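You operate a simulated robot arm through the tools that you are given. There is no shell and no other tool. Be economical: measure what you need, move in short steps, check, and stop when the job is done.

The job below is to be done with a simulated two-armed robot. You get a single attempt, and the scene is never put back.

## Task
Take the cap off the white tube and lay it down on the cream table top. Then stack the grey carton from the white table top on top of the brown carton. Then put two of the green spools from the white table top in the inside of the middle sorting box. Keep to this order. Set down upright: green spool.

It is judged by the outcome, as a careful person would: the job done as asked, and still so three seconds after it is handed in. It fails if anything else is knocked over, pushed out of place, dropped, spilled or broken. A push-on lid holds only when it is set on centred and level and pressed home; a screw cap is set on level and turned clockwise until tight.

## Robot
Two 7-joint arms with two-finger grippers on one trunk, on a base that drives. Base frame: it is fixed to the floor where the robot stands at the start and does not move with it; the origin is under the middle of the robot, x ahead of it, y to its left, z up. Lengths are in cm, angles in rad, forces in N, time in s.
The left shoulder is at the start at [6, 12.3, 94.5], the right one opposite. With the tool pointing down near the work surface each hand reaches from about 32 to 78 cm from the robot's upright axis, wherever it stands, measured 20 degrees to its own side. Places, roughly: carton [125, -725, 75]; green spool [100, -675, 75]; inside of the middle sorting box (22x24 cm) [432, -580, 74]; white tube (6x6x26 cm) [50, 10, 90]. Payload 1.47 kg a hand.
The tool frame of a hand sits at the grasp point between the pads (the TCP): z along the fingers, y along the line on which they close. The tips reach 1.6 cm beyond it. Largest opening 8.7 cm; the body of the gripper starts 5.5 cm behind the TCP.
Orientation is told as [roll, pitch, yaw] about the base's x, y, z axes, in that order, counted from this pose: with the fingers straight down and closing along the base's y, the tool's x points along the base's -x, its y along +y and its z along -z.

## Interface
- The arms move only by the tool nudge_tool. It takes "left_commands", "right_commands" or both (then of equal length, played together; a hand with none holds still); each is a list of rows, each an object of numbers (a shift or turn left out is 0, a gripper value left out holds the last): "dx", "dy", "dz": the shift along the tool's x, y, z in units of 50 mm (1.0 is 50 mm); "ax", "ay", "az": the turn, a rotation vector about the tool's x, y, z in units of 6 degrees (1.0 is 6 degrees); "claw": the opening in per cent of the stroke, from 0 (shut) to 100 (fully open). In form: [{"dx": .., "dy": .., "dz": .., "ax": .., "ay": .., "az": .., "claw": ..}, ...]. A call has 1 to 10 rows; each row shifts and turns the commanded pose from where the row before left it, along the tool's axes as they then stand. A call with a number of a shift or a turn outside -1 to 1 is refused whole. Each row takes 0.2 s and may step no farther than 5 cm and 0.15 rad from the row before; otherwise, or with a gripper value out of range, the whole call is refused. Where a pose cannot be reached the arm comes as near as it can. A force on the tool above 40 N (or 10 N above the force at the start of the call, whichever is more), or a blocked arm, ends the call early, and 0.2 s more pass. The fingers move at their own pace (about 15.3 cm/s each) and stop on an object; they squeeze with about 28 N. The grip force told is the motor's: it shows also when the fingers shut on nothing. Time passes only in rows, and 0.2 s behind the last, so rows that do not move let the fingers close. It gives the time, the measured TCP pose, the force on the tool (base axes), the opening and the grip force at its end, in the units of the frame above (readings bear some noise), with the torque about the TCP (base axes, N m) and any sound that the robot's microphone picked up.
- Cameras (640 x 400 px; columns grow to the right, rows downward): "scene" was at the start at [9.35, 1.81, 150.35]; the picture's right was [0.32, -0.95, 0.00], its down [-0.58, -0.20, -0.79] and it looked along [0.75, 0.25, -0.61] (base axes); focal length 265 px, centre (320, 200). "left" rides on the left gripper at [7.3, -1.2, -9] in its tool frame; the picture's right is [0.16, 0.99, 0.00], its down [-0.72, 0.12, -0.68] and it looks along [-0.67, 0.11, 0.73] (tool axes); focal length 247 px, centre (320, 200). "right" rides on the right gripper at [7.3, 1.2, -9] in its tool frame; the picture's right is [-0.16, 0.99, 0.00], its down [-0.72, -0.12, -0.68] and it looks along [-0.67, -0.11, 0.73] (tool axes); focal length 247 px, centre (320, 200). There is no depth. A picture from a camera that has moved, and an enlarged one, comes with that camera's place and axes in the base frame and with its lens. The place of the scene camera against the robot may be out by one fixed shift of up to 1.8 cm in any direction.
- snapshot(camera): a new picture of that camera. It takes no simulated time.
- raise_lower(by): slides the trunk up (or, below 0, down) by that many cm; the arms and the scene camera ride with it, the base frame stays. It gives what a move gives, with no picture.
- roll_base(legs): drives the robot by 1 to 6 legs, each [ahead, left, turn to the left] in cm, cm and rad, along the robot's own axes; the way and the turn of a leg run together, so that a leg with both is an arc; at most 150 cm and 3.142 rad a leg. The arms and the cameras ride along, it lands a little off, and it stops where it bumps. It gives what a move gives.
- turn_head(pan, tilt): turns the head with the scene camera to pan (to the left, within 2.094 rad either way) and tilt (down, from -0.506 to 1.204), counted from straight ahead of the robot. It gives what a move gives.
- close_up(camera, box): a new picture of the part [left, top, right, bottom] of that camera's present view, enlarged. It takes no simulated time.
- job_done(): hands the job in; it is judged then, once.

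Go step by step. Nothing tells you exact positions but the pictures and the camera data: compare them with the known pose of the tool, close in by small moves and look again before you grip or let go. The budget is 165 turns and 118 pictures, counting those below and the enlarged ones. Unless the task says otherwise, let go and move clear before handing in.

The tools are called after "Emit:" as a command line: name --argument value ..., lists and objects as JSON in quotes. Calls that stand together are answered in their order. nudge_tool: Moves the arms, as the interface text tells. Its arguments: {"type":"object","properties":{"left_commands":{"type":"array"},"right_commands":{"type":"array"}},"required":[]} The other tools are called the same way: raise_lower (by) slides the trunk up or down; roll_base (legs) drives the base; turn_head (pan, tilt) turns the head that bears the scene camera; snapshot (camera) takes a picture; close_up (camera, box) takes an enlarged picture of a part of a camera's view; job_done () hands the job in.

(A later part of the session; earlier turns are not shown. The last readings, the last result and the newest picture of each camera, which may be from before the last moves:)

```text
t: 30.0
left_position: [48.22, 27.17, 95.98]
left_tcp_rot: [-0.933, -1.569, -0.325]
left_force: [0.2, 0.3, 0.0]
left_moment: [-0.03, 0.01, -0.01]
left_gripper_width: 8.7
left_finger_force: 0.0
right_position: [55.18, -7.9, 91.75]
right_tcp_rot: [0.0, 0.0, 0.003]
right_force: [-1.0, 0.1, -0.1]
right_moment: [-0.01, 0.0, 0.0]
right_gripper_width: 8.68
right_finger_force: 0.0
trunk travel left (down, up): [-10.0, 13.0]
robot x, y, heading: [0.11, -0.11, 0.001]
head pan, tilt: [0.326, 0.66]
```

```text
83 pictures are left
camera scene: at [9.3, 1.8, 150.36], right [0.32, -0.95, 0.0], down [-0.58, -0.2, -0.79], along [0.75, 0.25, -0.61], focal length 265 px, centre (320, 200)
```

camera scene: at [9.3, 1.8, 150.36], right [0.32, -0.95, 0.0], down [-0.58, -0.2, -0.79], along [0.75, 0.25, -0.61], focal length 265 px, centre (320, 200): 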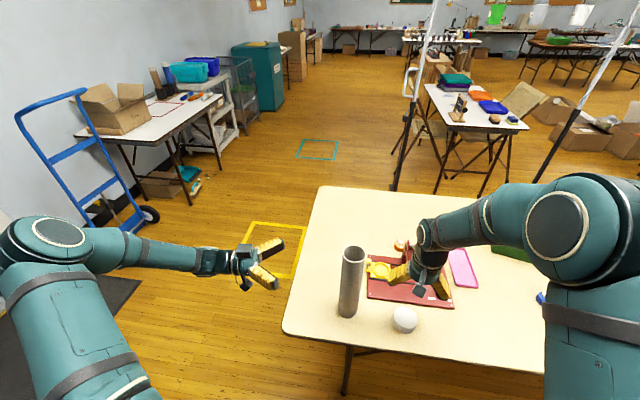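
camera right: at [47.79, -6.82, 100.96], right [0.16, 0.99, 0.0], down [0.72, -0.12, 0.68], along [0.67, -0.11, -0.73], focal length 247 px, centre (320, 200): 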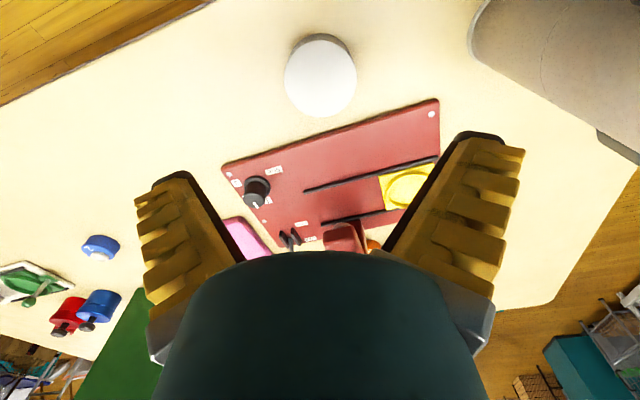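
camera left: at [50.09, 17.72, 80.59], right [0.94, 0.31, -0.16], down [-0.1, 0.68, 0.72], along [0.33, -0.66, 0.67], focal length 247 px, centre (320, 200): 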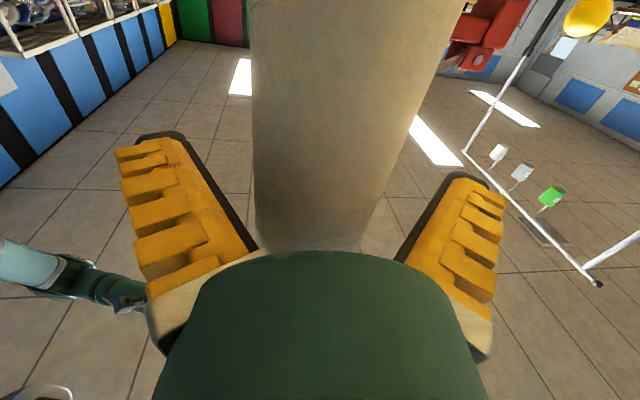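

The tube stands, the cap lies beside it, and the first part is done. I retract both arms up and in for driving.

Emit:
nudge_tool --left_commands '[{"dx": -0.8, "ax": -1}, {"dx": -0.8, "ax": -1}, {"dx": -0.8, "ax": -1}, {"dx": -0.8, "ax": -1}, {"dx": -0.8, "ax": -1}, {"ax": -1}, {"ax": -1}, {"ax": -1}, {"ax": -1}, {"ax": -1}]' --right_commands '[{"dz": -0.9}, {"dz": -0.9}, {"dz": -0.9}, {"dz": -0.9}, {"dz": -0.9}, {"dx": 0.9}, {"dx": 0.9}, {"dx": 0.9}, {"dx": 0.6}, {}]'

Emit:
nudge_tool --left_commands '[{"ax": -1}, {"ax": -1}, {"ay": 1}, {"ay": 1}, {"ay": 1}, {"ay": 1}, {"ay": 1}, {"ay": 1}, {"ay": 1}, {"ay": 1}]'

Emit:
nudge_tool --left_commands '[{"ay": 1}, {"ay": 1}, {"ay": 1}, {"ay": 1}, {"ay": 1}, {"ay": 1}, {"ay": 1}]'

```text
t: 32.2
left_position: [47.76, 27.68, 117.99]
left_tcp_rot: [2.863, -1.527, -3.12]
left_force: [0.1, -0.7, -0.1]
left_moment: [-0.03, 0.01, 0.02]
left_gripper_width: 8.68
left_finger_force: 0.1
left hand out of reach, approached as far as the arm can: row 10
right_position: [38.55, -8.14, 114.44]
right_tcp_rot: [0.001, -0.002, -0.001]
right_force: [0.3, -0.8, -0.8]
right_moment: [-0.02, 0.0, 0.01]
right_gripper_width: 8.69
right_finger_force: 0.1
trunk travel left (down, up): [-10.0, 13.0]
robot x, y, heading: [-0.09, -0.0, 0.003]
head pan, tilt: [0.326, 0.66]
```

```text
t: 34.4
left_position: [49.14, 27.97, 118.26]
left_tcp_rot: [0.017, -0.77, -0.072]
left_force: [-0.4, 0.8, 1.2]
left_moment: [0.04, -0.01, -0.02]
left_gripper_width: 8.71
left_finger_force: 0.0
left hand out of reach, approached as far as the arm can: row 1, 2
right_position: [38.6, -7.94, 114.49]
right_tcp_rot: [-0.002, 0.0, -0.001]
right_force: [0.3, 0.0, 0.3]
right_moment: [0.04, -0.01, -0.01]
right_gripper_width: 8.72
right_finger_force: 0.1
trunk travel left (down, up): [-10.0, 13.0]
robot x, y, heading: [0.02, -0.01, 0.002]
head pan, tilt: [0.326, 0.66]
```

```text
t: 36.0
left_position: [49.1, 27.99, 118.31]
left_tcp_rot: [0.012, -0.034, -0.059]
left_force: [0.1, -0.1, 0.5]
left_moment: [0.01, 0.01, 0.02]
left_gripper_width: 8.69
left_finger_force: 0.0
right_position: [38.62, -8.04, 114.37]
right_tcp_rot: [-0.001, 0.0, 0.0]
right_force: [0.7, 0.6, 0.5]
right_moment: [0.0, 0.0, 0.0]
right_gripper_width: 8.69
right_finger_force: 0.1
trunk travel left (down, up): [-10.0, 13.0]
robot x, y, heading: [0.14, -0.07, -0.0]
head pan, tilt: [0.326, 0.66]
```

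Both hands are up. Before driving I look to the right, where the white table should be, around (115, -700).

Emit:
turn_head --pan -1.5 --tilt 0.2

Emit:
snapshot --camera "scene"

Emit:
turn_head --pan -0.8 --tilt 0.3

Emit:
snapshot --camera "scene"

```text
t: 37.8
left_position: [48.98, 27.96, 118.26]
left_tcp_rot: [0.012, -0.039, -0.061]
left_force: [-0.2, -0.4, 0.4]
left_moment: [0.02, -0.01, 0.02]
left_gripper_width: 8.7
left_finger_force: 0.0
right_position: [38.62, -8.02, 114.38]
right_tcp_rot: [0.0, -0.002, 0.001]
right_force: [-0.4, 0.3, -0.1]
right_moment: [-0.02, 0.02, -0.01]
right_gripper_width: 8.71
right_finger_force: 0.1
trunk travel left (down, up): [-10.0, 13.0]
robot x, y, heading: [-0.17, -0.25, 0.001]
head pan, tilt: [-1.499, 0.201]
```

```text
82 pictures are left
camera scene: at [1.83, -10.26, 154.55], right [-1.0, -0.07, 0.0], down [-0.01, 0.2, -0.98], along [0.07, -0.98, -0.2], focal length 265 px, centre (320, 200)
```

scene: 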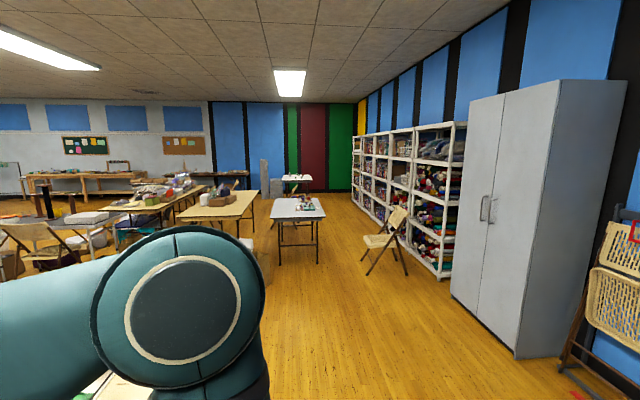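

```text
t: 38.9
left_position: [49.14, 27.99, 118.18]
left_tcp_rot: [0.012, -0.039, -0.061]
left_force: [-0.6, -0.3, 0.6]
left_moment: [0.03, 0.01, -0.03]
left_gripper_width: 8.71
left_finger_force: 0.0
right_position: [38.57, -7.98, 114.46]
right_tcp_rot: [-0.001, 0.001, 0.001]
right_force: [0.4, 0.3, -0.3]
right_moment: [0.03, -0.04, -0.02]
right_gripper_width: 8.72
right_finger_force: 0.0
trunk travel left (down, up): [-10.0, 13.0]
robot x, y, heading: [-0.13, -0.22, -0.002]
head pan, tilt: [-0.799, 0.3]
```

```text
81 pictures are left
camera scene: at [7.67, -7.67, 153.62], right [-0.72, -0.7, 0.0], down [-0.21, 0.21, -0.96], along [0.67, -0.69, -0.3], focal length 265 px, centre (320, 200)
```

scene: 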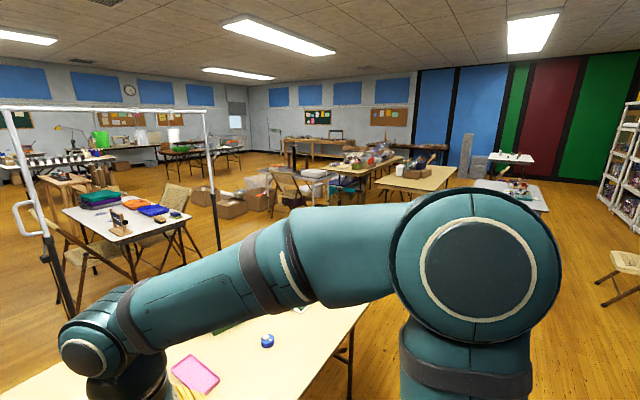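

The small white table is far down the room near (113, -680), past a grey table at x 17–76, y -300 to -425. I back off, turn right and drive part way.

Emit:
roll_base --legs '[[-28, 0, 0], [0, 0, -1.571], [150, 0, 0], [60, 0, 0]]'

Emit:
turn_head --pan 0.0 --tilt 0.35

Emit:
snapshot --camera "scene"

```text
t: 54.8
left_position: [-4.32, -260.8, 118.23]
left_tcp_rot: [0.013, -0.038, -1.644]
left_force: [0.3, 0.7, 0.4]
left_moment: [0.0, 0.0, -0.03]
left_gripper_width: 8.66
left_finger_force: 0.0
right_position: [-40.23, -249.82, 114.36]
right_tcp_rot: [0.001, 0.0, -1.585]
right_force: [-0.5, 0.0, -0.9]
right_moment: [0.03, 0.0, 0.01]
right_gripper_width: 8.68
right_finger_force: 0.1
trunk travel left (down, up): [-10.0, 13.0]
robot x, y, heading: [-31.66, -211.58, -1.586]
head pan, tilt: [-0.799, 0.3]
```

```text
t: 56.0
left_position: [-4.2, -260.83, 118.36]
left_tcp_rot: [0.012, -0.037, -1.644]
left_force: [0.2, -0.5, -0.2]
left_moment: [-0.01, 0.0, 0.0]
left_gripper_width: 8.7
left_finger_force: 0.0
right_position: [-40.22, -249.75, 114.48]
right_tcp_rot: [-0.002, -0.001, -1.585]
right_force: [0.6, -0.5, -0.2]
right_moment: [-0.01, 0.0, -0.02]
right_gripper_width: 8.71
right_finger_force: 0.1
trunk travel left (down, up): [-10.0, 13.0]
robot x, y, heading: [-31.62, -211.24, -1.583]
head pan, tilt: [0.0, 0.351]
```

```text
80 pictures are left
camera scene: at [-31.62, -222.6, 153.15], right [-1.0, 0.01, 0.0], down [0.0, 0.34, -0.94], along [-0.01, -0.94, -0.34], focal length 265 px, centre (320, 200)
```

scene: 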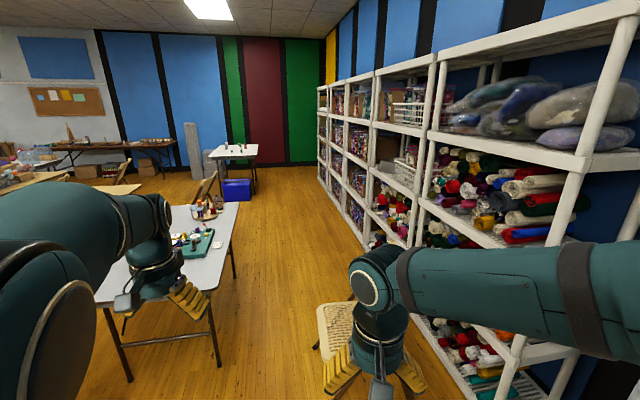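

The gap between the grey table and a folding chair looks only about 50 cm wide. I look down to judge the gap and my own base width.

Emit:
turn_head --pan 0.0 --tilt 1.2

Emit:
snapshot --camera "scene"

Emit:
turn_head --pan 0.0 --tilt 0.65

Emit:
snapshot --camera "scene"

```text
t: 57.1
left_position: [-4.31, -260.83, 118.33]
left_tcp_rot: [0.012, -0.037, -1.644]
left_force: [-0.4, 0.1, 0.4]
left_moment: [0.01, -0.02, 0.01]
left_gripper_width: 8.71
left_finger_force: 0.1
right_position: [-40.26, -249.73, 114.46]
right_tcp_rot: [0.002, 0.0, -1.584]
right_force: [-0.7, 0.6, 1.0]
right_moment: [-0.02, 0.0, 0.0]
right_gripper_width: 8.7
right_finger_force: 0.1
trunk travel left (down, up): [-10.0, 13.0]
robot x, y, heading: [-32.14, -211.25, -1.585]
head pan, tilt: [0.0, 1.201]
```

```text
79 pictures are left
camera scene: at [-31.56, -218.89, 146.41], right [-1.0, 0.01, 0.0], down [0.01, 0.93, -0.36], along [-0.01, -0.36, -0.93], focal length 265 px, centre (320, 200)
```

scene: 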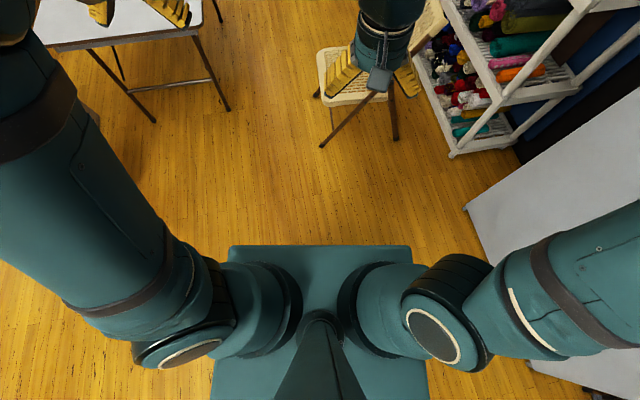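

```text
t: 58.1
left_position: [-4.31, -260.84, 118.29]
left_tcp_rot: [0.014, -0.037, -1.644]
left_force: [0.2, -0.8, -0.2]
left_moment: [-0.04, 0.02, -0.02]
left_gripper_width: 8.72
left_finger_force: 0.0
right_position: [-40.2, -249.84, 114.48]
right_tcp_rot: [0.0, 0.0, -1.584]
right_force: [0.1, 0.2, -0.3]
right_moment: [0.03, 0.02, -0.03]
right_gripper_width: 8.71
right_finger_force: 0.1
trunk travel left (down, up): [-10.0, 13.0]
robot x, y, heading: [-31.83, -211.35, -1.585]
head pan, tilt: [0.0, 0.649]
```

```text
78 pictures are left
camera scene: at [-31.61, -221.97, 150.44], right [-1.0, 0.01, 0.0], down [0.01, 0.61, -0.8], along [-0.01, -0.8, -0.61], focal length 265 px, centre (320, 200)
```

scene: 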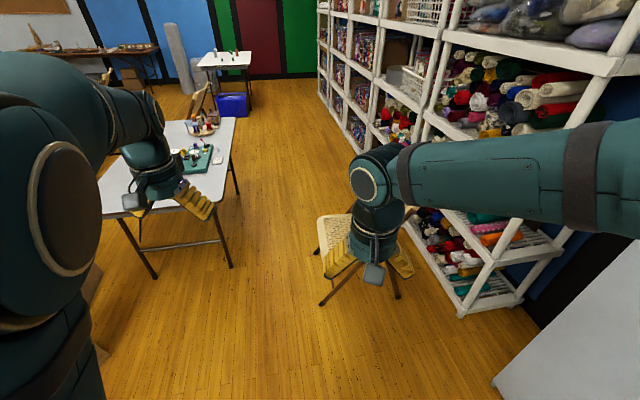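

I need to know whether that teal plate is my base. One sideways look gives the parallax.

Emit:
turn_head --pan 1.57 --tilt 1.2

Emit:
snapshot --camera "scene"

```text
t: 59.7
left_position: [-4.33, -260.81, 118.27]
left_tcp_rot: [0.012, -0.038, -1.644]
left_force: [-1.2, 0.2, -0.1]
left_moment: [-0.02, -0.01, 0.01]
left_gripper_width: 8.72
left_finger_force: 0.1
right_position: [-40.12, -249.68, 114.43]
right_tcp_rot: [0.0, -0.001, -1.585]
right_force: [-0.1, 0.5, 0.0]
right_moment: [0.0, -0.01, -0.03]
right_gripper_width: 8.7
right_finger_force: 0.1
trunk travel left (down, up): [-10.0, 13.0]
robot x, y, heading: [-31.71, -211.28, -1.582]
head pan, tilt: [1.571, 1.201]
```

```text
77 pictures are left
camera scene: at [-25.9, -213.38, 146.41], right [-0.01, -1.0, 0.0], down [-0.93, 0.01, -0.36], along [0.36, -0.01, -0.93], focal length 265 px, centre (320, 200)
```

scene: 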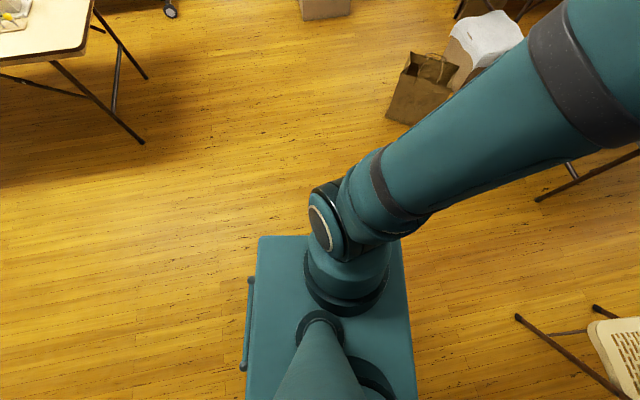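

The plate is the torso (36 cm wide), so the base is hidden beneath. The gap by the chair is tight, so I look to the left for a wider way around.

Emit:
turn_head --pan 0.75 --tilt 0.3

Emit:
snapshot --camera "scene"

Emit:
turn_head --pan 1.5 --tilt 0.3

Emit:
snapshot --camera "scene"

```text
t: 60.9
left_position: [-4.35, -260.76, 118.37]
left_tcp_rot: [0.011, -0.036, -1.643]
left_force: [0.0, 1.5, -0.3]
left_moment: [0.0, 0.01, -0.02]
left_gripper_width: 8.7
left_finger_force: 0.1
right_position: [-40.13, -249.58, 114.49]
right_tcp_rot: [0.0, -0.001, -1.585]
right_force: [-0.7, 0.1, -0.3]
right_moment: [0.0, -0.01, 0.0]
right_gripper_width: 8.69
right_finger_force: 0.1
trunk travel left (down, up): [-10.0, 13.0]
robot x, y, heading: [-31.42, -211.02, -1.588]
head pan, tilt: [0.75, 0.3]
```

```text
76 pictures are left
camera scene: at [-25.21, -220.21, 153.61], right [-0.74, -0.67, 0.0], down [-0.2, 0.22, -0.96], along [0.64, -0.71, -0.3], focal length 265 px, centre (320, 200)
```

scene: 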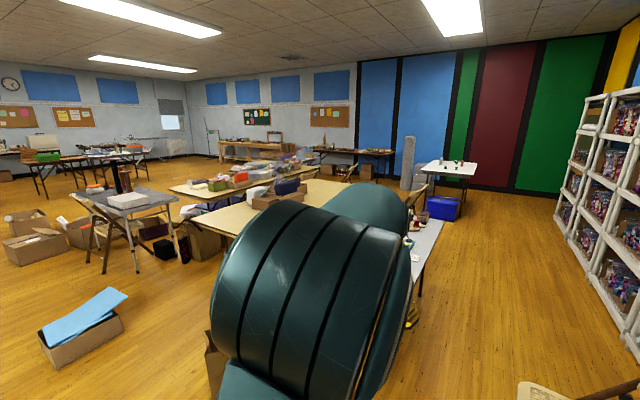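

```text
t: 62.0
left_position: [-4.28, -260.69, 118.27]
left_tcp_rot: [0.014, -0.037, -1.642]
left_force: [-0.2, -0.4, 0.7]
left_moment: [-0.02, -0.02, -0.01]
left_gripper_width: 8.7
left_finger_force: 0.0
right_position: [-40.12, -249.79, 114.29]
right_tcp_rot: [0.001, 0.003, -1.583]
right_force: [-1.1, 0.1, 0.1]
right_moment: [0.02, 0.0, 0.0]
right_gripper_width: 8.68
right_finger_force: 0.1
trunk travel left (down, up): [-10.0, 13.0]
robot x, y, heading: [-32.02, -211.16, -1.592]
head pan, tilt: [1.499, 0.3]
```

```text
75 pictures are left
camera scene: at [-22.18, -214.1, 153.62], right [-0.09, -1.0, 0.0], down [-0.29, 0.03, -0.96], along [0.95, -0.08, -0.3], focal length 265 px, centre (320, 200)
```

scene: 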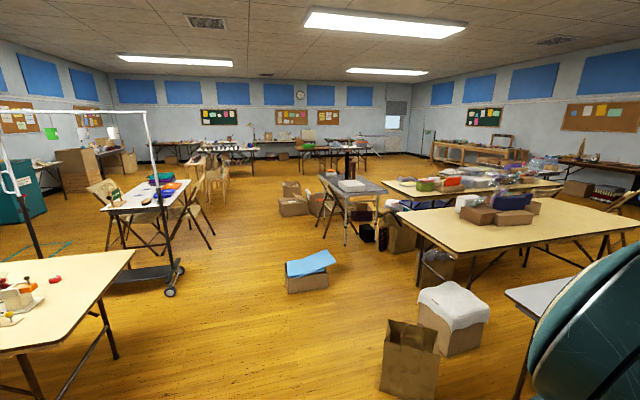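

The left route is long and cluttered. I pitch the right hand so its camera looks back at my own base and I can measure it.

Emit:
nudge_tool --right_commands '[{"ay": 1}, {"ay": 1}, {"ay": 1}, {"ay": 1}, {"ay": 1}, {"ay": 1}, {"ay": 1}]'

Emit:
snapshot --camera "right"

```text
t: 63.6
left_position: [-4.3, -260.82, 118.22]
left_tcp_rot: [0.014, -0.038, -1.644]
left_force: [0.4, 0.2, -0.2]
left_moment: [0.02, -0.01, 0.0]
left_gripper_width: 8.71
left_finger_force: 0.0
right_position: [-40.25, -249.79, 114.32]
right_tcp_rot: [0.003, 0.735, -1.584]
right_force: [-0.7, 0.2, -1.0]
right_moment: [0.01, -0.02, 0.01]
right_gripper_width: 8.68
right_finger_force: 0.1
trunk travel left (down, up): [-10.0, 13.0]
robot x, y, heading: [-31.67, -210.88, -1.58]
head pan, tilt: [1.499, 0.3]
```

```text
74 pictures are left
camera right: at [-39.08, -250.35, 125.98], right [0.99, -0.13, -0.11], down [-0.13, -0.99, 0.02], along [-0.11, -0.01, -0.99], focal length 247 px, centre (320, 200)
```

right: 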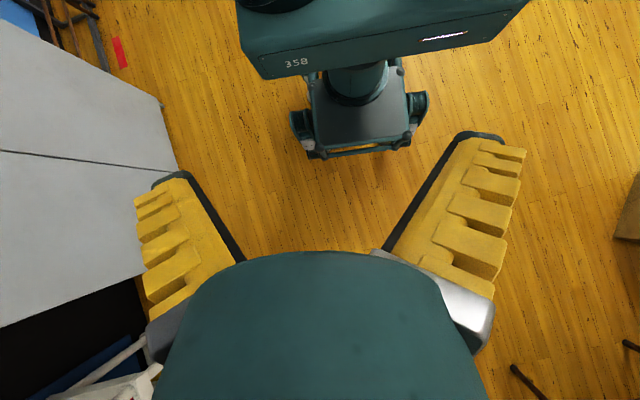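

My base is about 60 cm wide but only about 40 deep, so passing the gap sideways facing the shelves is safer. I straighten the right hand, shift to x = 0 and turn to face the shelves.

Emit:
nudge_tool --right_commands '[{"ay": -1}, {"ay": -1}, {"ay": -1}, {"ay": -1}, {"ay": -1}, {"ay": -1}, {"ay": -1}]' --left_commands '[{"dx": 0.8, "dy": -0.2}, {"dx": 0.8, "dy": -0.2}, {"dx": 0.8, "dy": -0.2}, {}, {}, {}, {}]'

Emit:
roll_base --legs '[[0, 31.5, 0], [0, 0, -1.558]]'

Emit:
turn_head --pan 1.57 --tilt 0.8

Emit:
snapshot --camera "scene"

```text
t: 65.2
left_position: [-6.48, -248.52, 117.81]
left_tcp_rot: [0.013, -0.039, -1.646]
left_force: [-0.5, 0.3, -0.1]
left_moment: [-0.01, 0.01, 0.0]
left_gripper_width: 8.67
left_finger_force: 0.1
right_position: [-40.23, -249.61, 114.52]
right_tcp_rot: [0.001, -0.003, -1.583]
right_force: [-0.3, -0.1, 0.9]
right_moment: [-0.02, 0.01, 0.0]
right_gripper_width: 8.69
right_finger_force: 0.0
trunk travel left (down, up): [-10.0, 13.0]
robot x, y, heading: [-31.81, -211.16, -1.582]
head pan, tilt: [1.499, 0.3]
```

```text
t: 72.3
left_position: [-36.63, -237.97, 117.82]
left_tcp_rot: [0.011, -0.037, 3.095]
left_force: [-0.1, -0.7, 0.2]
left_moment: [0.0, 0.01, -0.01]
left_gripper_width: 8.7
left_finger_force: 0.0
right_position: [-38.72, -204.18, 114.51]
right_tcp_rot: [0.0, 0.0, -3.127]
right_force: [-0.1, 0.4, -0.5]
right_moment: [0.02, -0.01, 0.01]
right_gripper_width: 8.71
right_finger_force: 0.0
trunk travel left (down, up): [-10.0, 13.0]
robot x, y, heading: [-0.02, -211.7, -3.126]
head pan, tilt: [1.499, 0.3]
```

```text
t: 73.3
left_position: [-36.72, -238.03, 117.77]
left_tcp_rot: [0.012, -0.036, 3.095]
left_force: [0.3, -0.1, -0.1]
left_moment: [0.0, 0.01, 0.0]
left_gripper_width: 8.68
left_finger_force: 0.1
right_position: [-38.73, -204.23, 114.39]
right_tcp_rot: [0.0, -0.002, -3.126]
right_force: [0.8, 0.2, -0.4]
right_moment: [-0.03, 0.0, 0.02]
right_gripper_width: 8.71
right_finger_force: 0.0
trunk travel left (down, up): [-10.0, 13.0]
robot x, y, heading: [0.11, -211.99, -3.123]
head pan, tilt: [1.571, 0.799]
```

```text
73 pictures are left
camera scene: at [-0.87, -220.82, 149.19], right [-1.0, -0.01, 0.0], down [-0.01, 0.72, -0.7], along [0.01, -0.7, -0.72], focal length 265 px, centre (320, 200)
```

scene: 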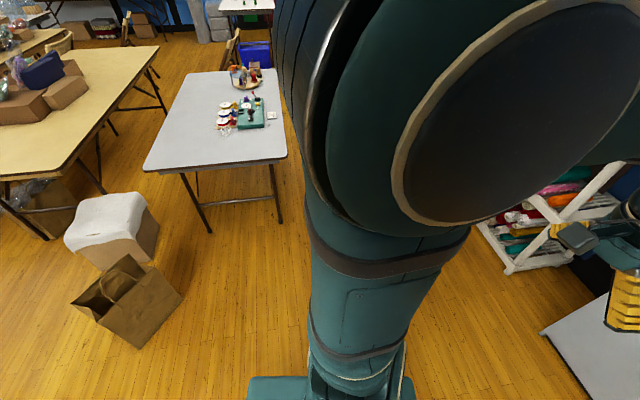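

The table corner is near (16, -320) and the chair edge near x -27. I take the middle at x about -2, square up and go sideways in checked steps.

Emit:
roll_base --legs '[[2, 0, -0.017], [0, 60, 0]]'

Emit:
turn_head --pan 0.9 --tilt 1.1

Emit:
snapshot --camera "scene"

Emit:
turn_head --pan 2.09 --tilt 1.1

Emit:
snapshot --camera "scene"

```text
t: 79.4
left_position: [-39.47, -297.12, 117.8]
left_tcp_rot: [0.013, -0.037, 3.072]
left_force: [0.0, 0.1, 0.3]
left_moment: [0.01, 0.02, -0.01]
left_gripper_width: 8.69
left_finger_force: 0.0
right_position: [-41.0, -263.36, 114.51]
right_tcp_rot: [0.001, 0.0, 3.133]
right_force: [0.0, 0.3, 0.3]
right_moment: [0.04, 0.01, 0.02]
right_gripper_width: 8.68
right_finger_force: 0.0
trunk travel left (down, up): [-10.0, 13.0]
robot x, y, heading: [-2.53, -271.82, 3.136]
head pan, tilt: [1.571, 0.799]
```

```text
t: 80.5
left_position: [-39.64, -297.13, 117.9]
left_tcp_rot: [0.012, -0.037, 3.072]
left_force: [-0.1, 0.5, 0.8]
left_moment: [0.05, -0.01, 0.01]
left_gripper_width: 8.7
left_finger_force: 0.0
right_position: [-40.94, -263.3, 114.43]
right_tcp_rot: [-0.001, 0.0, 3.132]
right_force: [-0.5, -0.2, 0.6]
right_moment: [-0.06, 0.03, -0.02]
right_gripper_width: 8.71
right_finger_force: 0.0
trunk travel left (down, up): [-10.0, 13.0]
robot x, y, heading: [-2.37, -271.75, 3.135]
head pan, tilt: [0.901, 1.1]
```

```text
72 pictures are left
camera scene: at [-7.29, -277.64, 147.01], right [-0.78, 0.63, 0.0], down [0.56, 0.69, -0.45], along [-0.28, -0.35, -0.89], focal length 265 px, centre (320, 200)
```

scene: 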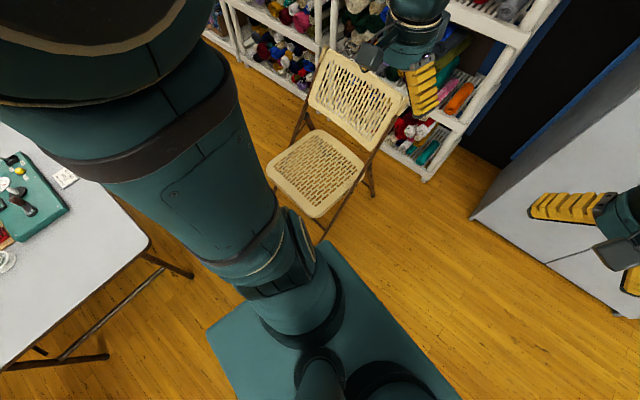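

```text
t: 81.8
left_position: [-39.74, -297.21, 117.8]
left_tcp_rot: [0.008, -0.037, 3.073]
left_force: [1.0, 0.2, 0.2]
left_moment: [0.02, 0.03, -0.02]
left_gripper_width: 8.67
left_finger_force: 0.2
right_position: [-41.08, -263.33, 114.42]
right_tcp_rot: [0.0, -0.001, 3.133]
right_force: [0.5, 0.0, 0.5]
right_moment: [0.02, -0.05, -0.02]
right_gripper_width: 8.68
right_finger_force: 0.1
trunk travel left (down, up): [-10.0, 13.0]
robot x, y, heading: [-2.34, -271.89, 3.134]
head pan, tilt: [2.089, 1.1]
```

```text
71 pictures are left
camera scene: at [-1.01, -278.53, 146.97], right [-0.93, -0.37, 0.0], down [-0.33, 0.83, -0.45], along [0.17, -0.42, -0.89], focal length 265 px, centre (320, 200)
```

scene: 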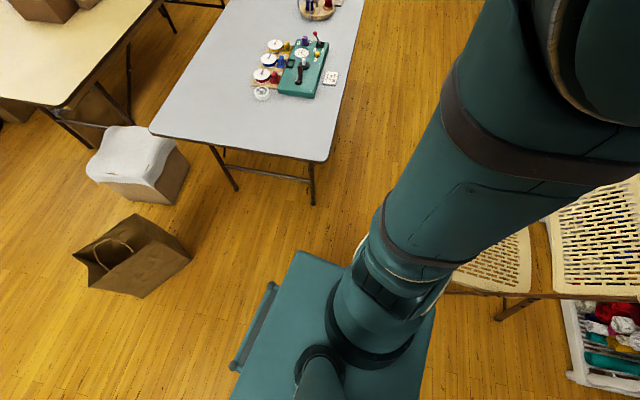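

My base has a rear bar, making it about 52 cm deep, so the gap is tight. I check the chair's feet with the left hand camera.

Emit:
snapshot --camera "left"

```text
70 pictures are left
camera left: at [-31.92, -296.33, 126.33], right [0.09, -1.0, 0.0], down [-0.7, -0.06, 0.71], along [-0.7, -0.07, -0.71], focal length 247 px, centre (320, 200)
```

left: 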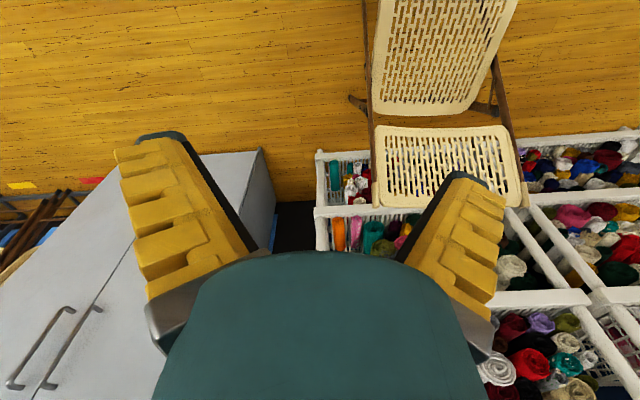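

Emit:
nudge_tool --left_commands '[{"ay": 1}, {"ay": 1}, {"ay": 1}, {"ay": 1}, {"ay": 1}, {"ay": 1}]'

Emit:
snapshot --camera "left"

```text
t: 83.2
left_position: [-39.7, -297.08, 117.74]
left_tcp_rot: [0.015, 0.594, 3.082]
left_force: [0.0, 0.2, 0.1]
left_moment: [0.04, 0.0, -0.02]
left_gripper_width: 8.69
left_finger_force: 0.1
right_position: [-41.01, -263.45, 114.5]
right_tcp_rot: [0.0, 0.001, 3.133]
right_force: [0.0, -0.6, -0.7]
right_moment: [0.01, 0.0, -0.03]
right_gripper_width: 8.7
right_finger_force: 0.0
trunk travel left (down, up): [-10.0, 13.0]
robot x, y, heading: [-2.32, -271.86, 3.136]
head pan, tilt: [2.089, 1.1]
```

```text
69 pictures are left
camera left: at [-38.52, -295.81, 129.15], right [0.06, -0.99, 0.1], down [-0.99, -0.05, 0.16], along [-0.15, -0.11, -0.98], focal length 247 px, centre (320, 200)
```

left: 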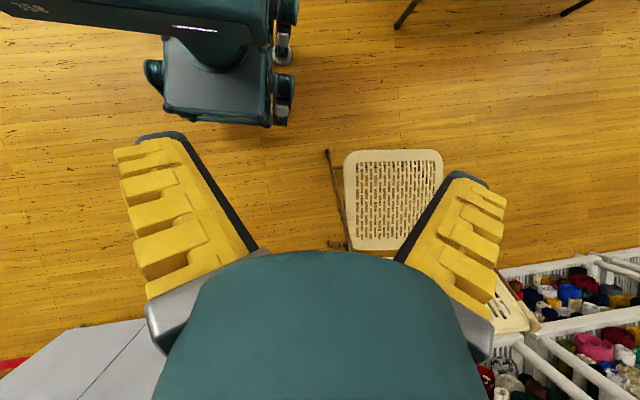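

The hand view shows the table foot at x 29.4 and the chair limit at x -33, which gives 62 cm for my 53 cm depth. I centre at x = -7.5 and pass sideways.

Emit:
nudge_tool --left_commands '[{"ay": -1}, {"ay": -1}, {"ay": -1}, {"ay": -1}, {"ay": -1}, {"ay": -1}]'

Emit:
roll_base --legs '[[5.2, 0, 0], [0, 55, 0]]'

```text
t: 84.6
left_position: [-39.51, -296.98, 117.97]
left_tcp_rot: [0.013, -0.038, 3.073]
left_force: [-0.1, -0.1, -0.5]
left_moment: [-0.01, -0.02, 0.01]
left_gripper_width: 8.7
left_finger_force: 0.0
right_position: [-40.87, -263.43, 114.39]
right_tcp_rot: [0.001, 0.0, 3.134]
right_force: [0.0, 0.6, -0.3]
right_moment: [0.0, 0.03, 0.0]
right_gripper_width: 8.69
right_finger_force: 0.0
trunk travel left (down, up): [-10.0, 13.0]
robot x, y, heading: [-2.56, -272.2, 3.14]
head pan, tilt: [2.089, 1.1]
```

```text
t: 87.9
left_position: [-45.02, -318.63, 117.7]
left_tcp_rot: [0.01, -0.039, 3.07]
left_force: [-0.3, -0.6, -0.6]
left_moment: [0.05, -0.01, -0.02]
left_gripper_width: 8.68
left_finger_force: 0.1
right_position: [-46.35, -284.98, 114.48]
right_tcp_rot: [-0.002, -0.003, 3.129]
right_force: [-0.4, -0.7, -0.1]
right_moment: [0.08, 0.02, 0.01]
right_gripper_width: 8.71
right_finger_force: 0.0
trunk travel left (down, up): [-10.0, 13.0]
robot x, y, heading: [-7.84, -293.17, 3.129]
head pan, tilt: [2.089, 1.1]
stopped in leg 2: the robot was blocked; the commanded pose is now the measured one
```

I got blocked after 21 cm. I stop and look at what touched.

Emit:
snapshot --camera "scene"

Emit:
turn_head --pan 0.9 --tilt 1.1

Emit:
snapshot --camera "scene"

```text
68 pictures are left
camera scene: at [-5.64, -300.02, 146.99], right [-0.87, -0.49, 0.0], down [-0.43, 0.78, -0.45], along [0.22, -0.39, -0.89], focal length 265 px, centre (320, 200)
```

scene: 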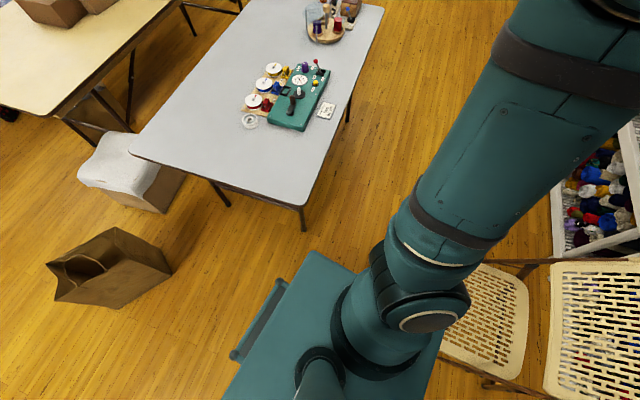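

```text
t: 89.3
left_position: [-45.11, -318.37, 117.78]
left_tcp_rot: [0.012, -0.039, 3.068]
left_force: [-0.3, 0.1, 0.5]
left_moment: [0.02, 0.0, -0.01]
left_gripper_width: 8.69
left_finger_force: 0.1
right_position: [-46.3, -284.64, 114.52]
right_tcp_rot: [0.0, 0.001, 3.127]
right_force: [0.6, -0.2, -0.2]
right_moment: [-0.03, 0.02, 0.01]
right_gripper_width: 8.73
right_finger_force: 0.0
trunk travel left (down, up): [-10.0, 13.0]
robot x, y, heading: [-8.01, -293.2, 3.132]
head pan, tilt: [0.901, 1.1]
```

```text
67 pictures are left
camera scene: at [-12.69, -299.06, 147.01], right [-0.78, 0.63, 0.0], down [0.56, 0.69, -0.45], along [-0.29, -0.35, -0.89], focal length 265 px, centre (320, 200)
```

scene: 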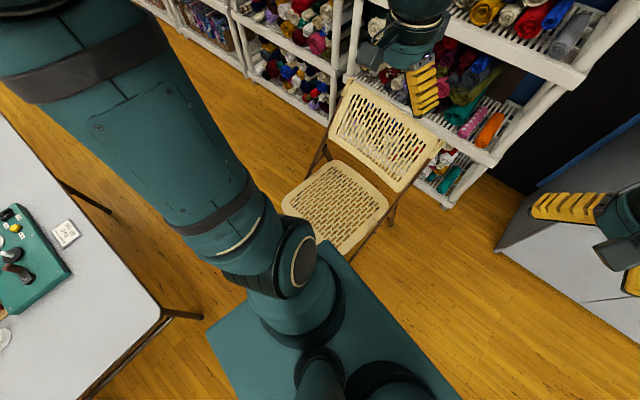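

Emit:
nudge_tool --left_commands '[{"ay": 1}, {"ay": 1}, {"ay": 1}, {"ay": 1}, {"ay": 1}, {"ay": 1}, {"ay": 1}]'

Emit:
snapshot --camera "left"

```text
t: 90.9
left_position: [-45.11, -318.35, 117.76]
left_tcp_rot: [0.016, 0.698, 3.08]
left_force: [-0.4, 0.1, 0.2]
left_moment: [-0.03, -0.02, -0.01]
left_gripper_width: 8.68
left_finger_force: 0.0
right_position: [-46.39, -284.69, 114.47]
right_tcp_rot: [0.002, 0.001, 3.126]
right_force: [0.1, 0.5, -0.4]
right_moment: [0.02, -0.01, 0.0]
right_gripper_width: 8.69
right_finger_force: 0.0
trunk travel left (down, up): [-10.0, 13.0]
robot x, y, heading: [-7.94, -293.38, 3.128]
head pan, tilt: [0.901, 1.1]
```

```text
66 pictures are left
camera left: at [-45.17, -317.01, 129.27], right [0.05, -0.99, 0.11], down [-1.0, -0.04, 0.06], along [-0.05, -0.12, -0.99], focal length 247 px, centre (320, 200)
```

left: 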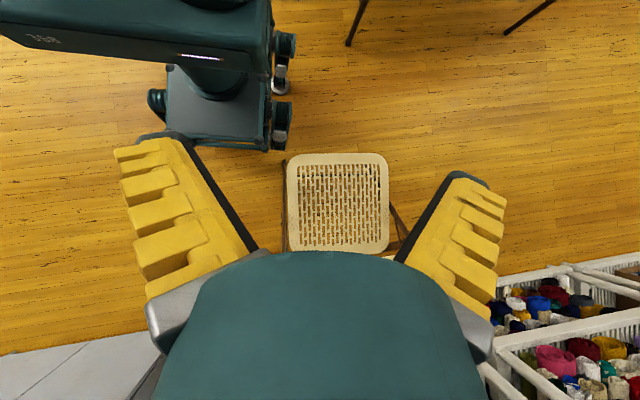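

The front-left wheel pod is right beside the chair foot. Nothing has shifted visibly. I back off a little, move 3.5 cm away from the chair and try again.

Emit:
roll_base --legs '[[0, -4, 0], [-3.5, 0, 0.011], [0, 22, 0]]'

Emit:
snapshot --camera "left"

```text
t: 94.5
left_position: [-41.35, -337.02, 117.86]
left_tcp_rot: [0.016, 0.696, 3.087]
left_force: [0.6, 0.1, 0.4]
left_moment: [0.01, 0.03, 0.02]
left_gripper_width: 8.7
left_finger_force: 0.0
right_position: [-42.85, -303.2, 114.51]
right_tcp_rot: [-0.002, 0.0, 3.138]
right_force: [1.7, -0.5, 0.6]
right_moment: [0.03, 0.01, 0.02]
right_gripper_width: 8.68
right_finger_force: 0.2
trunk travel left (down, up): [-10.0, 13.0]
robot x, y, heading: [-4.48, -311.47, 3.14]
head pan, tilt: [0.901, 1.1]
```

```text
65 pictures are left
camera left: at [-41.32, -335.58, 129.28], right [0.06, -0.99, 0.11], down [-1.0, -0.05, 0.06], along [-0.05, -0.12, -0.99], focal length 247 px, centre (320, 200)
```

left: 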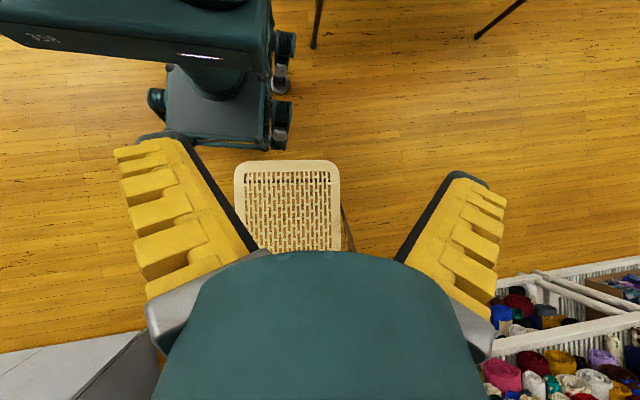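

I have passed the chair's front foot. The table foot at x 29.4 comes next to my rear pod, so I shift 1.8 cm back toward the chair and go on in a short leg.

Emit:
roll_base --legs '[[1.8, 0, 0], [0, 22, 0]]'

Emit:
snapshot --camera "left"

```text
t: 95.3
left_position: [-41.59, -336.93, 117.89]
left_tcp_rot: [0.016, 0.696, 3.089]
left_force: [-0.4, -0.3, -0.1]
left_moment: [0.0, -0.02, 0.03]
left_gripper_width: 8.7
left_finger_force: 0.0
right_position: [-43.38, -303.19, 114.51]
right_tcp_rot: [0.0, -0.002, 3.136]
right_force: [-0.1, 0.1, 0.3]
right_moment: [-0.02, -0.04, 0.0]
right_gripper_width: 8.7
right_finger_force: 0.2
trunk travel left (down, up): [-10.0, 13.0]
robot x, y, heading: [-5.11, -311.51, 3.139]
head pan, tilt: [0.901, 1.1]
stopped in leg 1: the robot was blocked; the commanded pose is now the measured one
```

```text
64 pictures are left
camera left: at [-41.78, -335.54, 129.25], right [0.06, -0.99, 0.11], down [-1.0, -0.05, 0.06], along [-0.05, -0.12, -0.99], focal length 247 px, centre (320, 200)
```

left: 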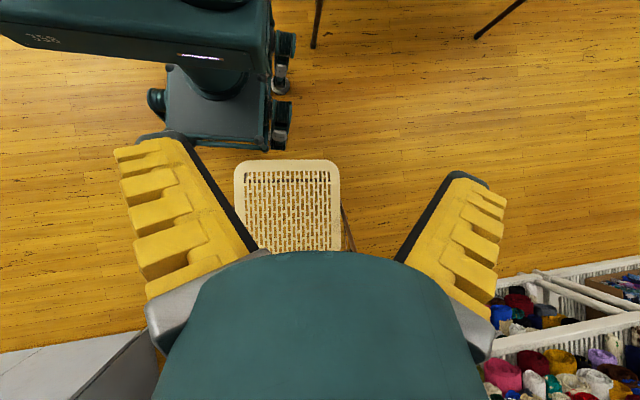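

I touched the chair line again, so the true front reach is about 26.5 cm. I return to x about -4.3 and continue in a short leg.

Emit:
roll_base --legs '[[-0.9, 0, 0], [0, 12, 0]]'

```text
t: 97.3
left_position: [-40.67, -348.89, 117.82]
left_tcp_rot: [0.017, 0.696, 3.089]
left_force: [-0.2, 0.2, -0.4]
left_moment: [0.01, -0.01, 0.0]
left_gripper_width: 8.7
left_finger_force: 0.1
right_position: [-42.4, -315.24, 114.52]
right_tcp_rot: [0.001, -0.001, 3.141]
right_force: [0.5, -0.4, -0.1]
right_moment: [0.01, -0.03, 0.01]
right_gripper_width: 8.7
right_finger_force: 0.0
trunk travel left (down, up): [-10.0, 13.0]
robot x, y, heading: [-3.9, -323.26, 3.14]
head pan, tilt: [0.901, 1.1]
```

Emit:
roll_base --legs '[[0, 12, 0]]'

Emit:
snapshot --camera "left"

```text
t: 98.2
left_position: [-40.66, -349.69, 117.9]
left_tcp_rot: [0.014, 0.696, 3.086]
left_force: [-0.1, -0.5, 0.9]
left_moment: [0.04, 0.03, 0.02]
left_gripper_width: 8.67
left_finger_force: 0.0
right_position: [-42.37, -316.05, 114.47]
right_tcp_rot: [-0.002, -0.005, 3.138]
right_force: [-0.4, -0.1, -0.5]
right_moment: [0.03, -0.04, -0.01]
right_gripper_width: 8.68
right_finger_force: 0.0
trunk travel left (down, up): [-10.0, 13.0]
robot x, y, heading: [-3.73, -324.06, 3.138]
head pan, tilt: [0.901, 1.1]
stopped in leg 1: the robot was blocked; the commanded pose is now the measured one
```

```text
63 pictures are left
camera left: at [-40.76, -348.48, 129.25], right [0.06, -0.99, 0.11], down [-1.0, -0.05, 0.06], along [-0.05, -0.12, -0.99], focal length 247 px, centre (320, 200)
```

left: 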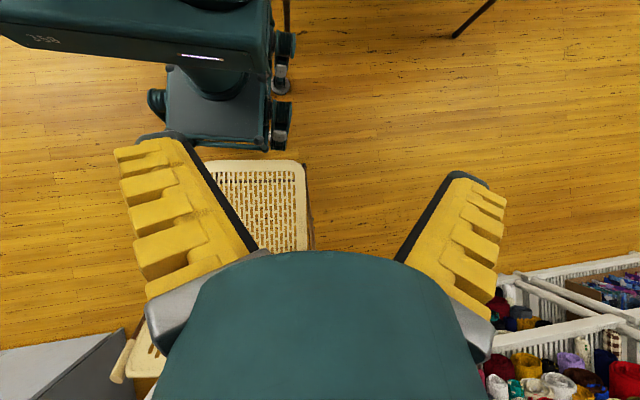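

The table leg now blocks my rear, so this passage is too narrow. I back out the way I came and take the open lane to the left instead.

Emit:
nudge_tool --left_commands '[{"ay": -1}, {"ay": -1}, {"ay": -1}, {"ay": -1}, {"ay": -1}, {"ay": -1}, {"ay": -1}]'

Emit:
roll_base --legs '[[0, -60, 0], [0, -60, 0], [0, -50, 0], [0, 0, 3.14]]'

Emit:
turn_head --pan 0 --tilt 0.3

Emit:
snapshot --camera "scene"

```text
t: 99.8
left_position: [-40.6, -349.69, 117.9]
left_tcp_rot: [0.011, -0.041, 3.075]
left_force: [0.6, 0.0, 0.2]
left_moment: [0.0, 0.0, 0.0]
left_gripper_width: 8.7
left_finger_force: 0.0
right_position: [-42.28, -315.94, 114.5]
right_tcp_rot: [0.0, -0.003, 3.138]
right_force: [0.4, 0.0, -0.3]
right_moment: [0.02, 0.0, 0.01]
right_gripper_width: 8.71
right_finger_force: 0.1
trunk travel left (down, up): [-10.0, 13.0]
robot x, y, heading: [-3.99, -324.34, 3.142]
head pan, tilt: [0.901, 1.1]
```

```text
t: 122.7
left_position: [32.68, -127.57, 117.96]
left_tcp_rot: [0.012, -0.035, -0.043]
left_force: [0.4, 0.5, -0.3]
left_moment: [0.0, 0.0, -0.03]
left_gripper_width: 8.71
left_finger_force: 0.0
right_position: [35.11, -161.29, 114.44]
right_tcp_rot: [0.001, -0.001, 0.016]
right_force: [-0.3, 0.7, -0.7]
right_moment: [-0.01, -0.01, -0.02]
right_gripper_width: 8.7
right_finger_force: 0.1
trunk travel left (down, up): [-10.0, 13.0]
robot x, y, heading: [-3.57, -153.75, 0.016]
head pan, tilt: [0.901, 1.1]
```

```text
t: 123.9
left_position: [32.81, -127.74, 117.87]
left_tcp_rot: [0.013, -0.036, -0.044]
left_force: [-0.5, -1.0, 0.1]
left_moment: [0.02, -0.07, 0.03]
left_gripper_width: 8.69
left_finger_force: 0.1
right_position: [35.09, -161.24, 114.39]
right_tcp_rot: [0.001, -0.003, 0.018]
right_force: [0.0, 0.2, -0.6]
right_moment: [-0.01, 0.01, -0.02]
right_gripper_width: 8.68
right_finger_force: 0.0
trunk travel left (down, up): [-10.0, 13.0]
robot x, y, heading: [-3.66, -153.79, 0.022]
head pan, tilt: [0.0, 0.3]
```

```text
62 pictures are left
camera scene: at [6.88, -154.67, 153.61], right [0.02, -1.0, 0.0], down [-0.3, -0.01, -0.96], along [0.95, 0.02, -0.3], focal length 265 px, centre (320, 200)
```

scene: 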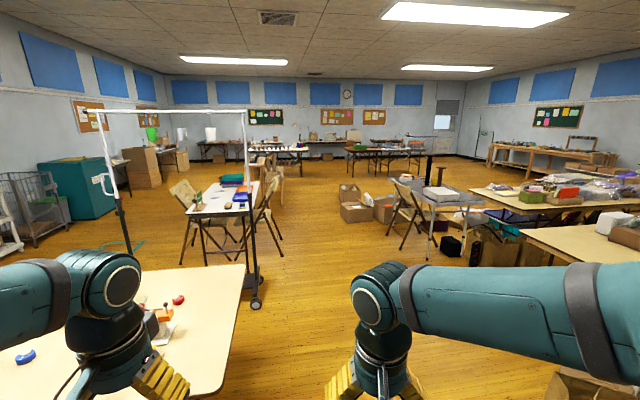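

The lane ahead at y about -150 is clear between the rack wheel and the floor boxes. I drive 300 cm along it.

Emit:
roll_base --legs '[[150, 0, 0], [150, 0, 0]]'

Emit:
turn_head --pan -0.7 --tilt 0.35

Emit:
snapshot --camera "scene"

```text
t: 138.4
left_position: [333.5, -123.03, 117.83]
left_tcp_rot: [0.012, -0.039, -0.05]
left_force: [-0.6, -0.5, 0.8]
left_moment: [-0.03, 0.01, -0.03]
left_gripper_width: 8.71
left_finger_force: 0.0
right_position: [335.76, -156.66, 114.5]
right_tcp_rot: [-0.003, -0.002, 0.012]
right_force: [0.0, -0.8, -0.4]
right_moment: [-0.02, 0.01, -0.03]
right_gripper_width: 8.7
right_finger_force: 0.1
trunk travel left (down, up): [-10.0, 13.0]
robot x, y, heading: [297.46, -149.08, 0.014]
head pan, tilt: [0.0, 0.3]
```

```text
t: 139.5
left_position: [333.47, -123.05, 117.92]
left_tcp_rot: [0.012, -0.035, -0.047]
left_force: [0.1, 0.4, 0.8]
left_moment: [0.02, 0.0, 0.02]
left_gripper_width: 8.68
left_finger_force: 0.0
right_position: [335.62, -156.66, 114.43]
right_tcp_rot: [0.0, -0.002, 0.011]
right_force: [-0.1, 0.5, 0.6]
right_moment: [-0.04, -0.01, -0.02]
right_gripper_width: 8.68
right_finger_force: 0.1
trunk travel left (down, up): [-10.0, 13.0]
robot x, y, heading: [296.82, -149.1, 0.016]
head pan, tilt: [-0.7, 0.351]
```

```text
61 pictures are left
camera scene: at [305.4, -155.96, 153.15], right [-0.63, -0.77, 0.0], down [-0.27, 0.22, -0.94], along [0.73, -0.59, -0.34], focal length 265 px, centre (320, 200)
```

scene: 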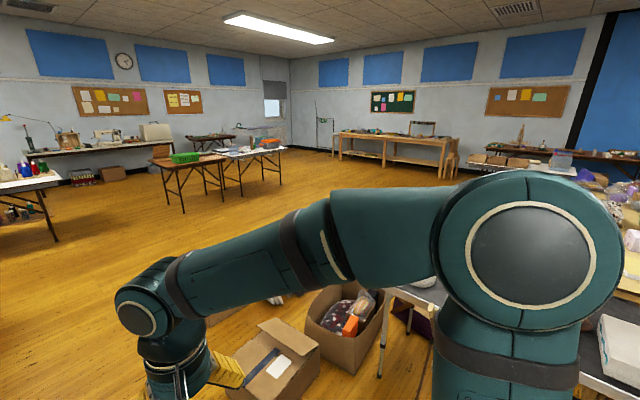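

The sorting boxes show on a white-topped table ahead right, with open floor before them. I go round the cardboard boxes at x about 505 and head down that aisle.

Emit:
roll_base --legs '[[0, 16, 0], [150, 0, 0], [60, 0, 0], [0, 0, -1.58], [150, 0, 0], [80, 0, 0]]'

Emit:
turn_head --pan -0.5 --tilt 0.4

Emit:
snapshot --camera "scene"

```text
t: 157.3
left_position: [530.03, -190.53, 117.88]
left_tcp_rot: [0.012, -0.039, -1.657]
left_force: [0.0, 0.3, -0.7]
left_moment: [-0.04, -0.02, 0.01]
left_gripper_width: 8.69
left_finger_force: 0.1
right_position: [496.18, -191.36, 114.4]
right_tcp_rot: [0.0, -0.007, -1.596]
right_force: [-0.9, 1.3, 0.2]
right_moment: [-0.02, -0.01, 0.02]
right_gripper_width: 8.69
right_finger_force: 0.0
trunk travel left (down, up): [-10.0, 13.0]
robot x, y, heading: [505.16, -153.04, -1.595]
head pan, tilt: [-0.7, 0.351]
stopped in leg 5: the robot was blocked; the commanded pose is now the measured one
```

```text
t: 158.0
left_position: [529.84, -190.52, 117.78]
left_tcp_rot: [0.013, -0.037, -1.659]
left_force: [0.4, -0.8, 0.2]
left_moment: [0.01, -0.04, -0.01]
left_gripper_width: 8.7
left_finger_force: 0.1
right_position: [496.23, -191.45, 114.41]
right_tcp_rot: [0.0, 0.0, -1.596]
right_force: [-0.2, -0.1, 0.8]
right_moment: [-0.01, 0.01, 0.0]
right_gripper_width: 8.71
right_finger_force: 0.1
trunk travel left (down, up): [-10.0, 13.0]
robot x, y, heading: [505.67, -152.59, -1.596]
head pan, tilt: [-0.499, 0.4]
```

```text
60 pictures are left
camera scene: at [500.8, -163.07, 152.69], right [-0.87, 0.5, 0.0], down [0.19, 0.34, -0.92], along [-0.46, -0.8, -0.39], focal length 265 px, centre (320, 200)
```

scene: 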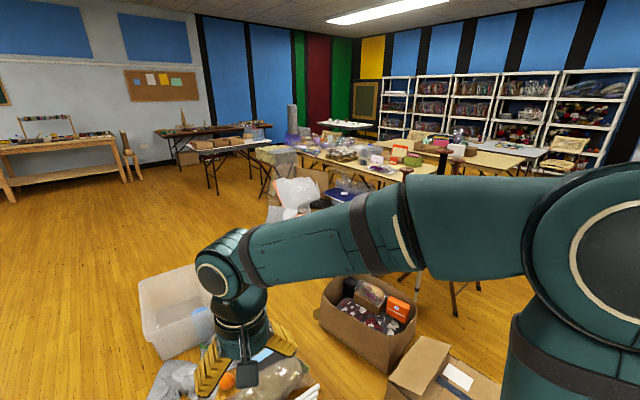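

I bumped something on the floor that I had not seen. I back off a little and look down.

Emit:
roll_base --legs '[[-8, 0, 0]]'

Emit:
turn_head --pan 0.2 --tilt 0.95

Emit:
snapshot --camera "scene"

Emit:
turn_head --pan 0.7 --tilt 0.5

Emit:
snapshot --camera "scene"

```text
t: 159.1
left_position: [530.16, -182.44, 117.93]
left_tcp_rot: [0.012, -0.038, -1.657]
left_force: [1.3, 0.6, -0.8]
left_moment: [-0.03, 0.03, 0.02]
left_gripper_width: 8.71
left_finger_force: 0.0
right_position: [496.39, -183.41, 114.34]
right_tcp_rot: [0.0, -0.004, -1.598]
right_force: [-0.8, -0.4, 0.2]
right_moment: [-0.04, 0.01, 0.02]
right_gripper_width: 8.68
right_finger_force: 0.1
trunk travel left (down, up): [-10.0, 13.0]
robot x, y, heading: [505.46, -145.1, -1.594]
head pan, tilt: [-0.499, 0.4]
```

```text
t: 160.2
left_position: [530.16, -182.53, 117.82]
left_tcp_rot: [0.012, -0.037, -1.659]
left_force: [0.2, -0.2, -0.1]
left_moment: [-0.03, -0.02, 0.02]
left_gripper_width: 8.7
left_finger_force: 0.1
right_position: [496.6, -183.51, 114.45]
right_tcp_rot: [0.0, -0.003, -1.597]
right_force: [-0.7, 0.8, -0.3]
right_moment: [-0.01, -0.01, 0.02]
right_gripper_width: 8.69
right_finger_force: 0.1
trunk travel left (down, up): [-10.0, 13.0]
robot x, y, heading: [505.56, -145.04, -1.598]
head pan, tilt: [0.201, 0.949]
```

```text
59 pictures are left
camera scene: at [506.9, -154.22, 148.03], right [-0.98, -0.17, 0.0], down [-0.14, 0.8, -0.58], along [0.1, -0.57, -0.81], focal length 265 px, centre (320, 200)
```

scene: 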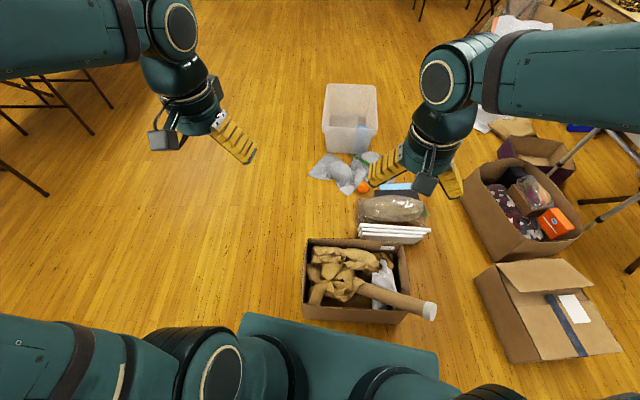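

```text
t: 161.1
left_position: [530.2, -182.57, 117.77]
left_tcp_rot: [0.012, -0.036, -1.659]
left_force: [0.0, -0.2, -0.4]
left_moment: [-0.02, 0.01, -0.04]
left_gripper_width: 8.68
left_finger_force: 0.1
right_position: [496.46, -183.55, 114.37]
right_tcp_rot: [0.0, -0.004, -1.597]
right_force: [-1.0, -0.3, -0.9]
right_moment: [0.01, 0.0, 0.03]
right_gripper_width: 8.7
right_finger_force: 0.1
trunk travel left (down, up): [-10.0, 13.0]
robot x, y, heading: [505.3, -144.93, -1.593]
head pan, tilt: [0.7, 0.499]
```

```text
58 pictures are left
camera scene: at [511.31, -154.16, 151.77], right [-0.78, -0.62, 0.0], down [-0.3, 0.37, -0.88], along [0.55, -0.69, -0.48], focal length 265 px, centre (320, 200)
```

scene: 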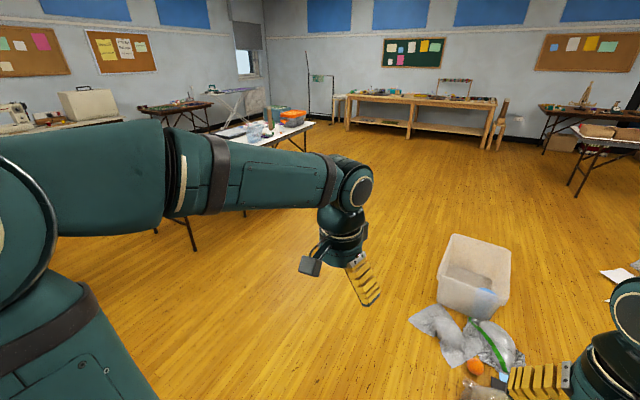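

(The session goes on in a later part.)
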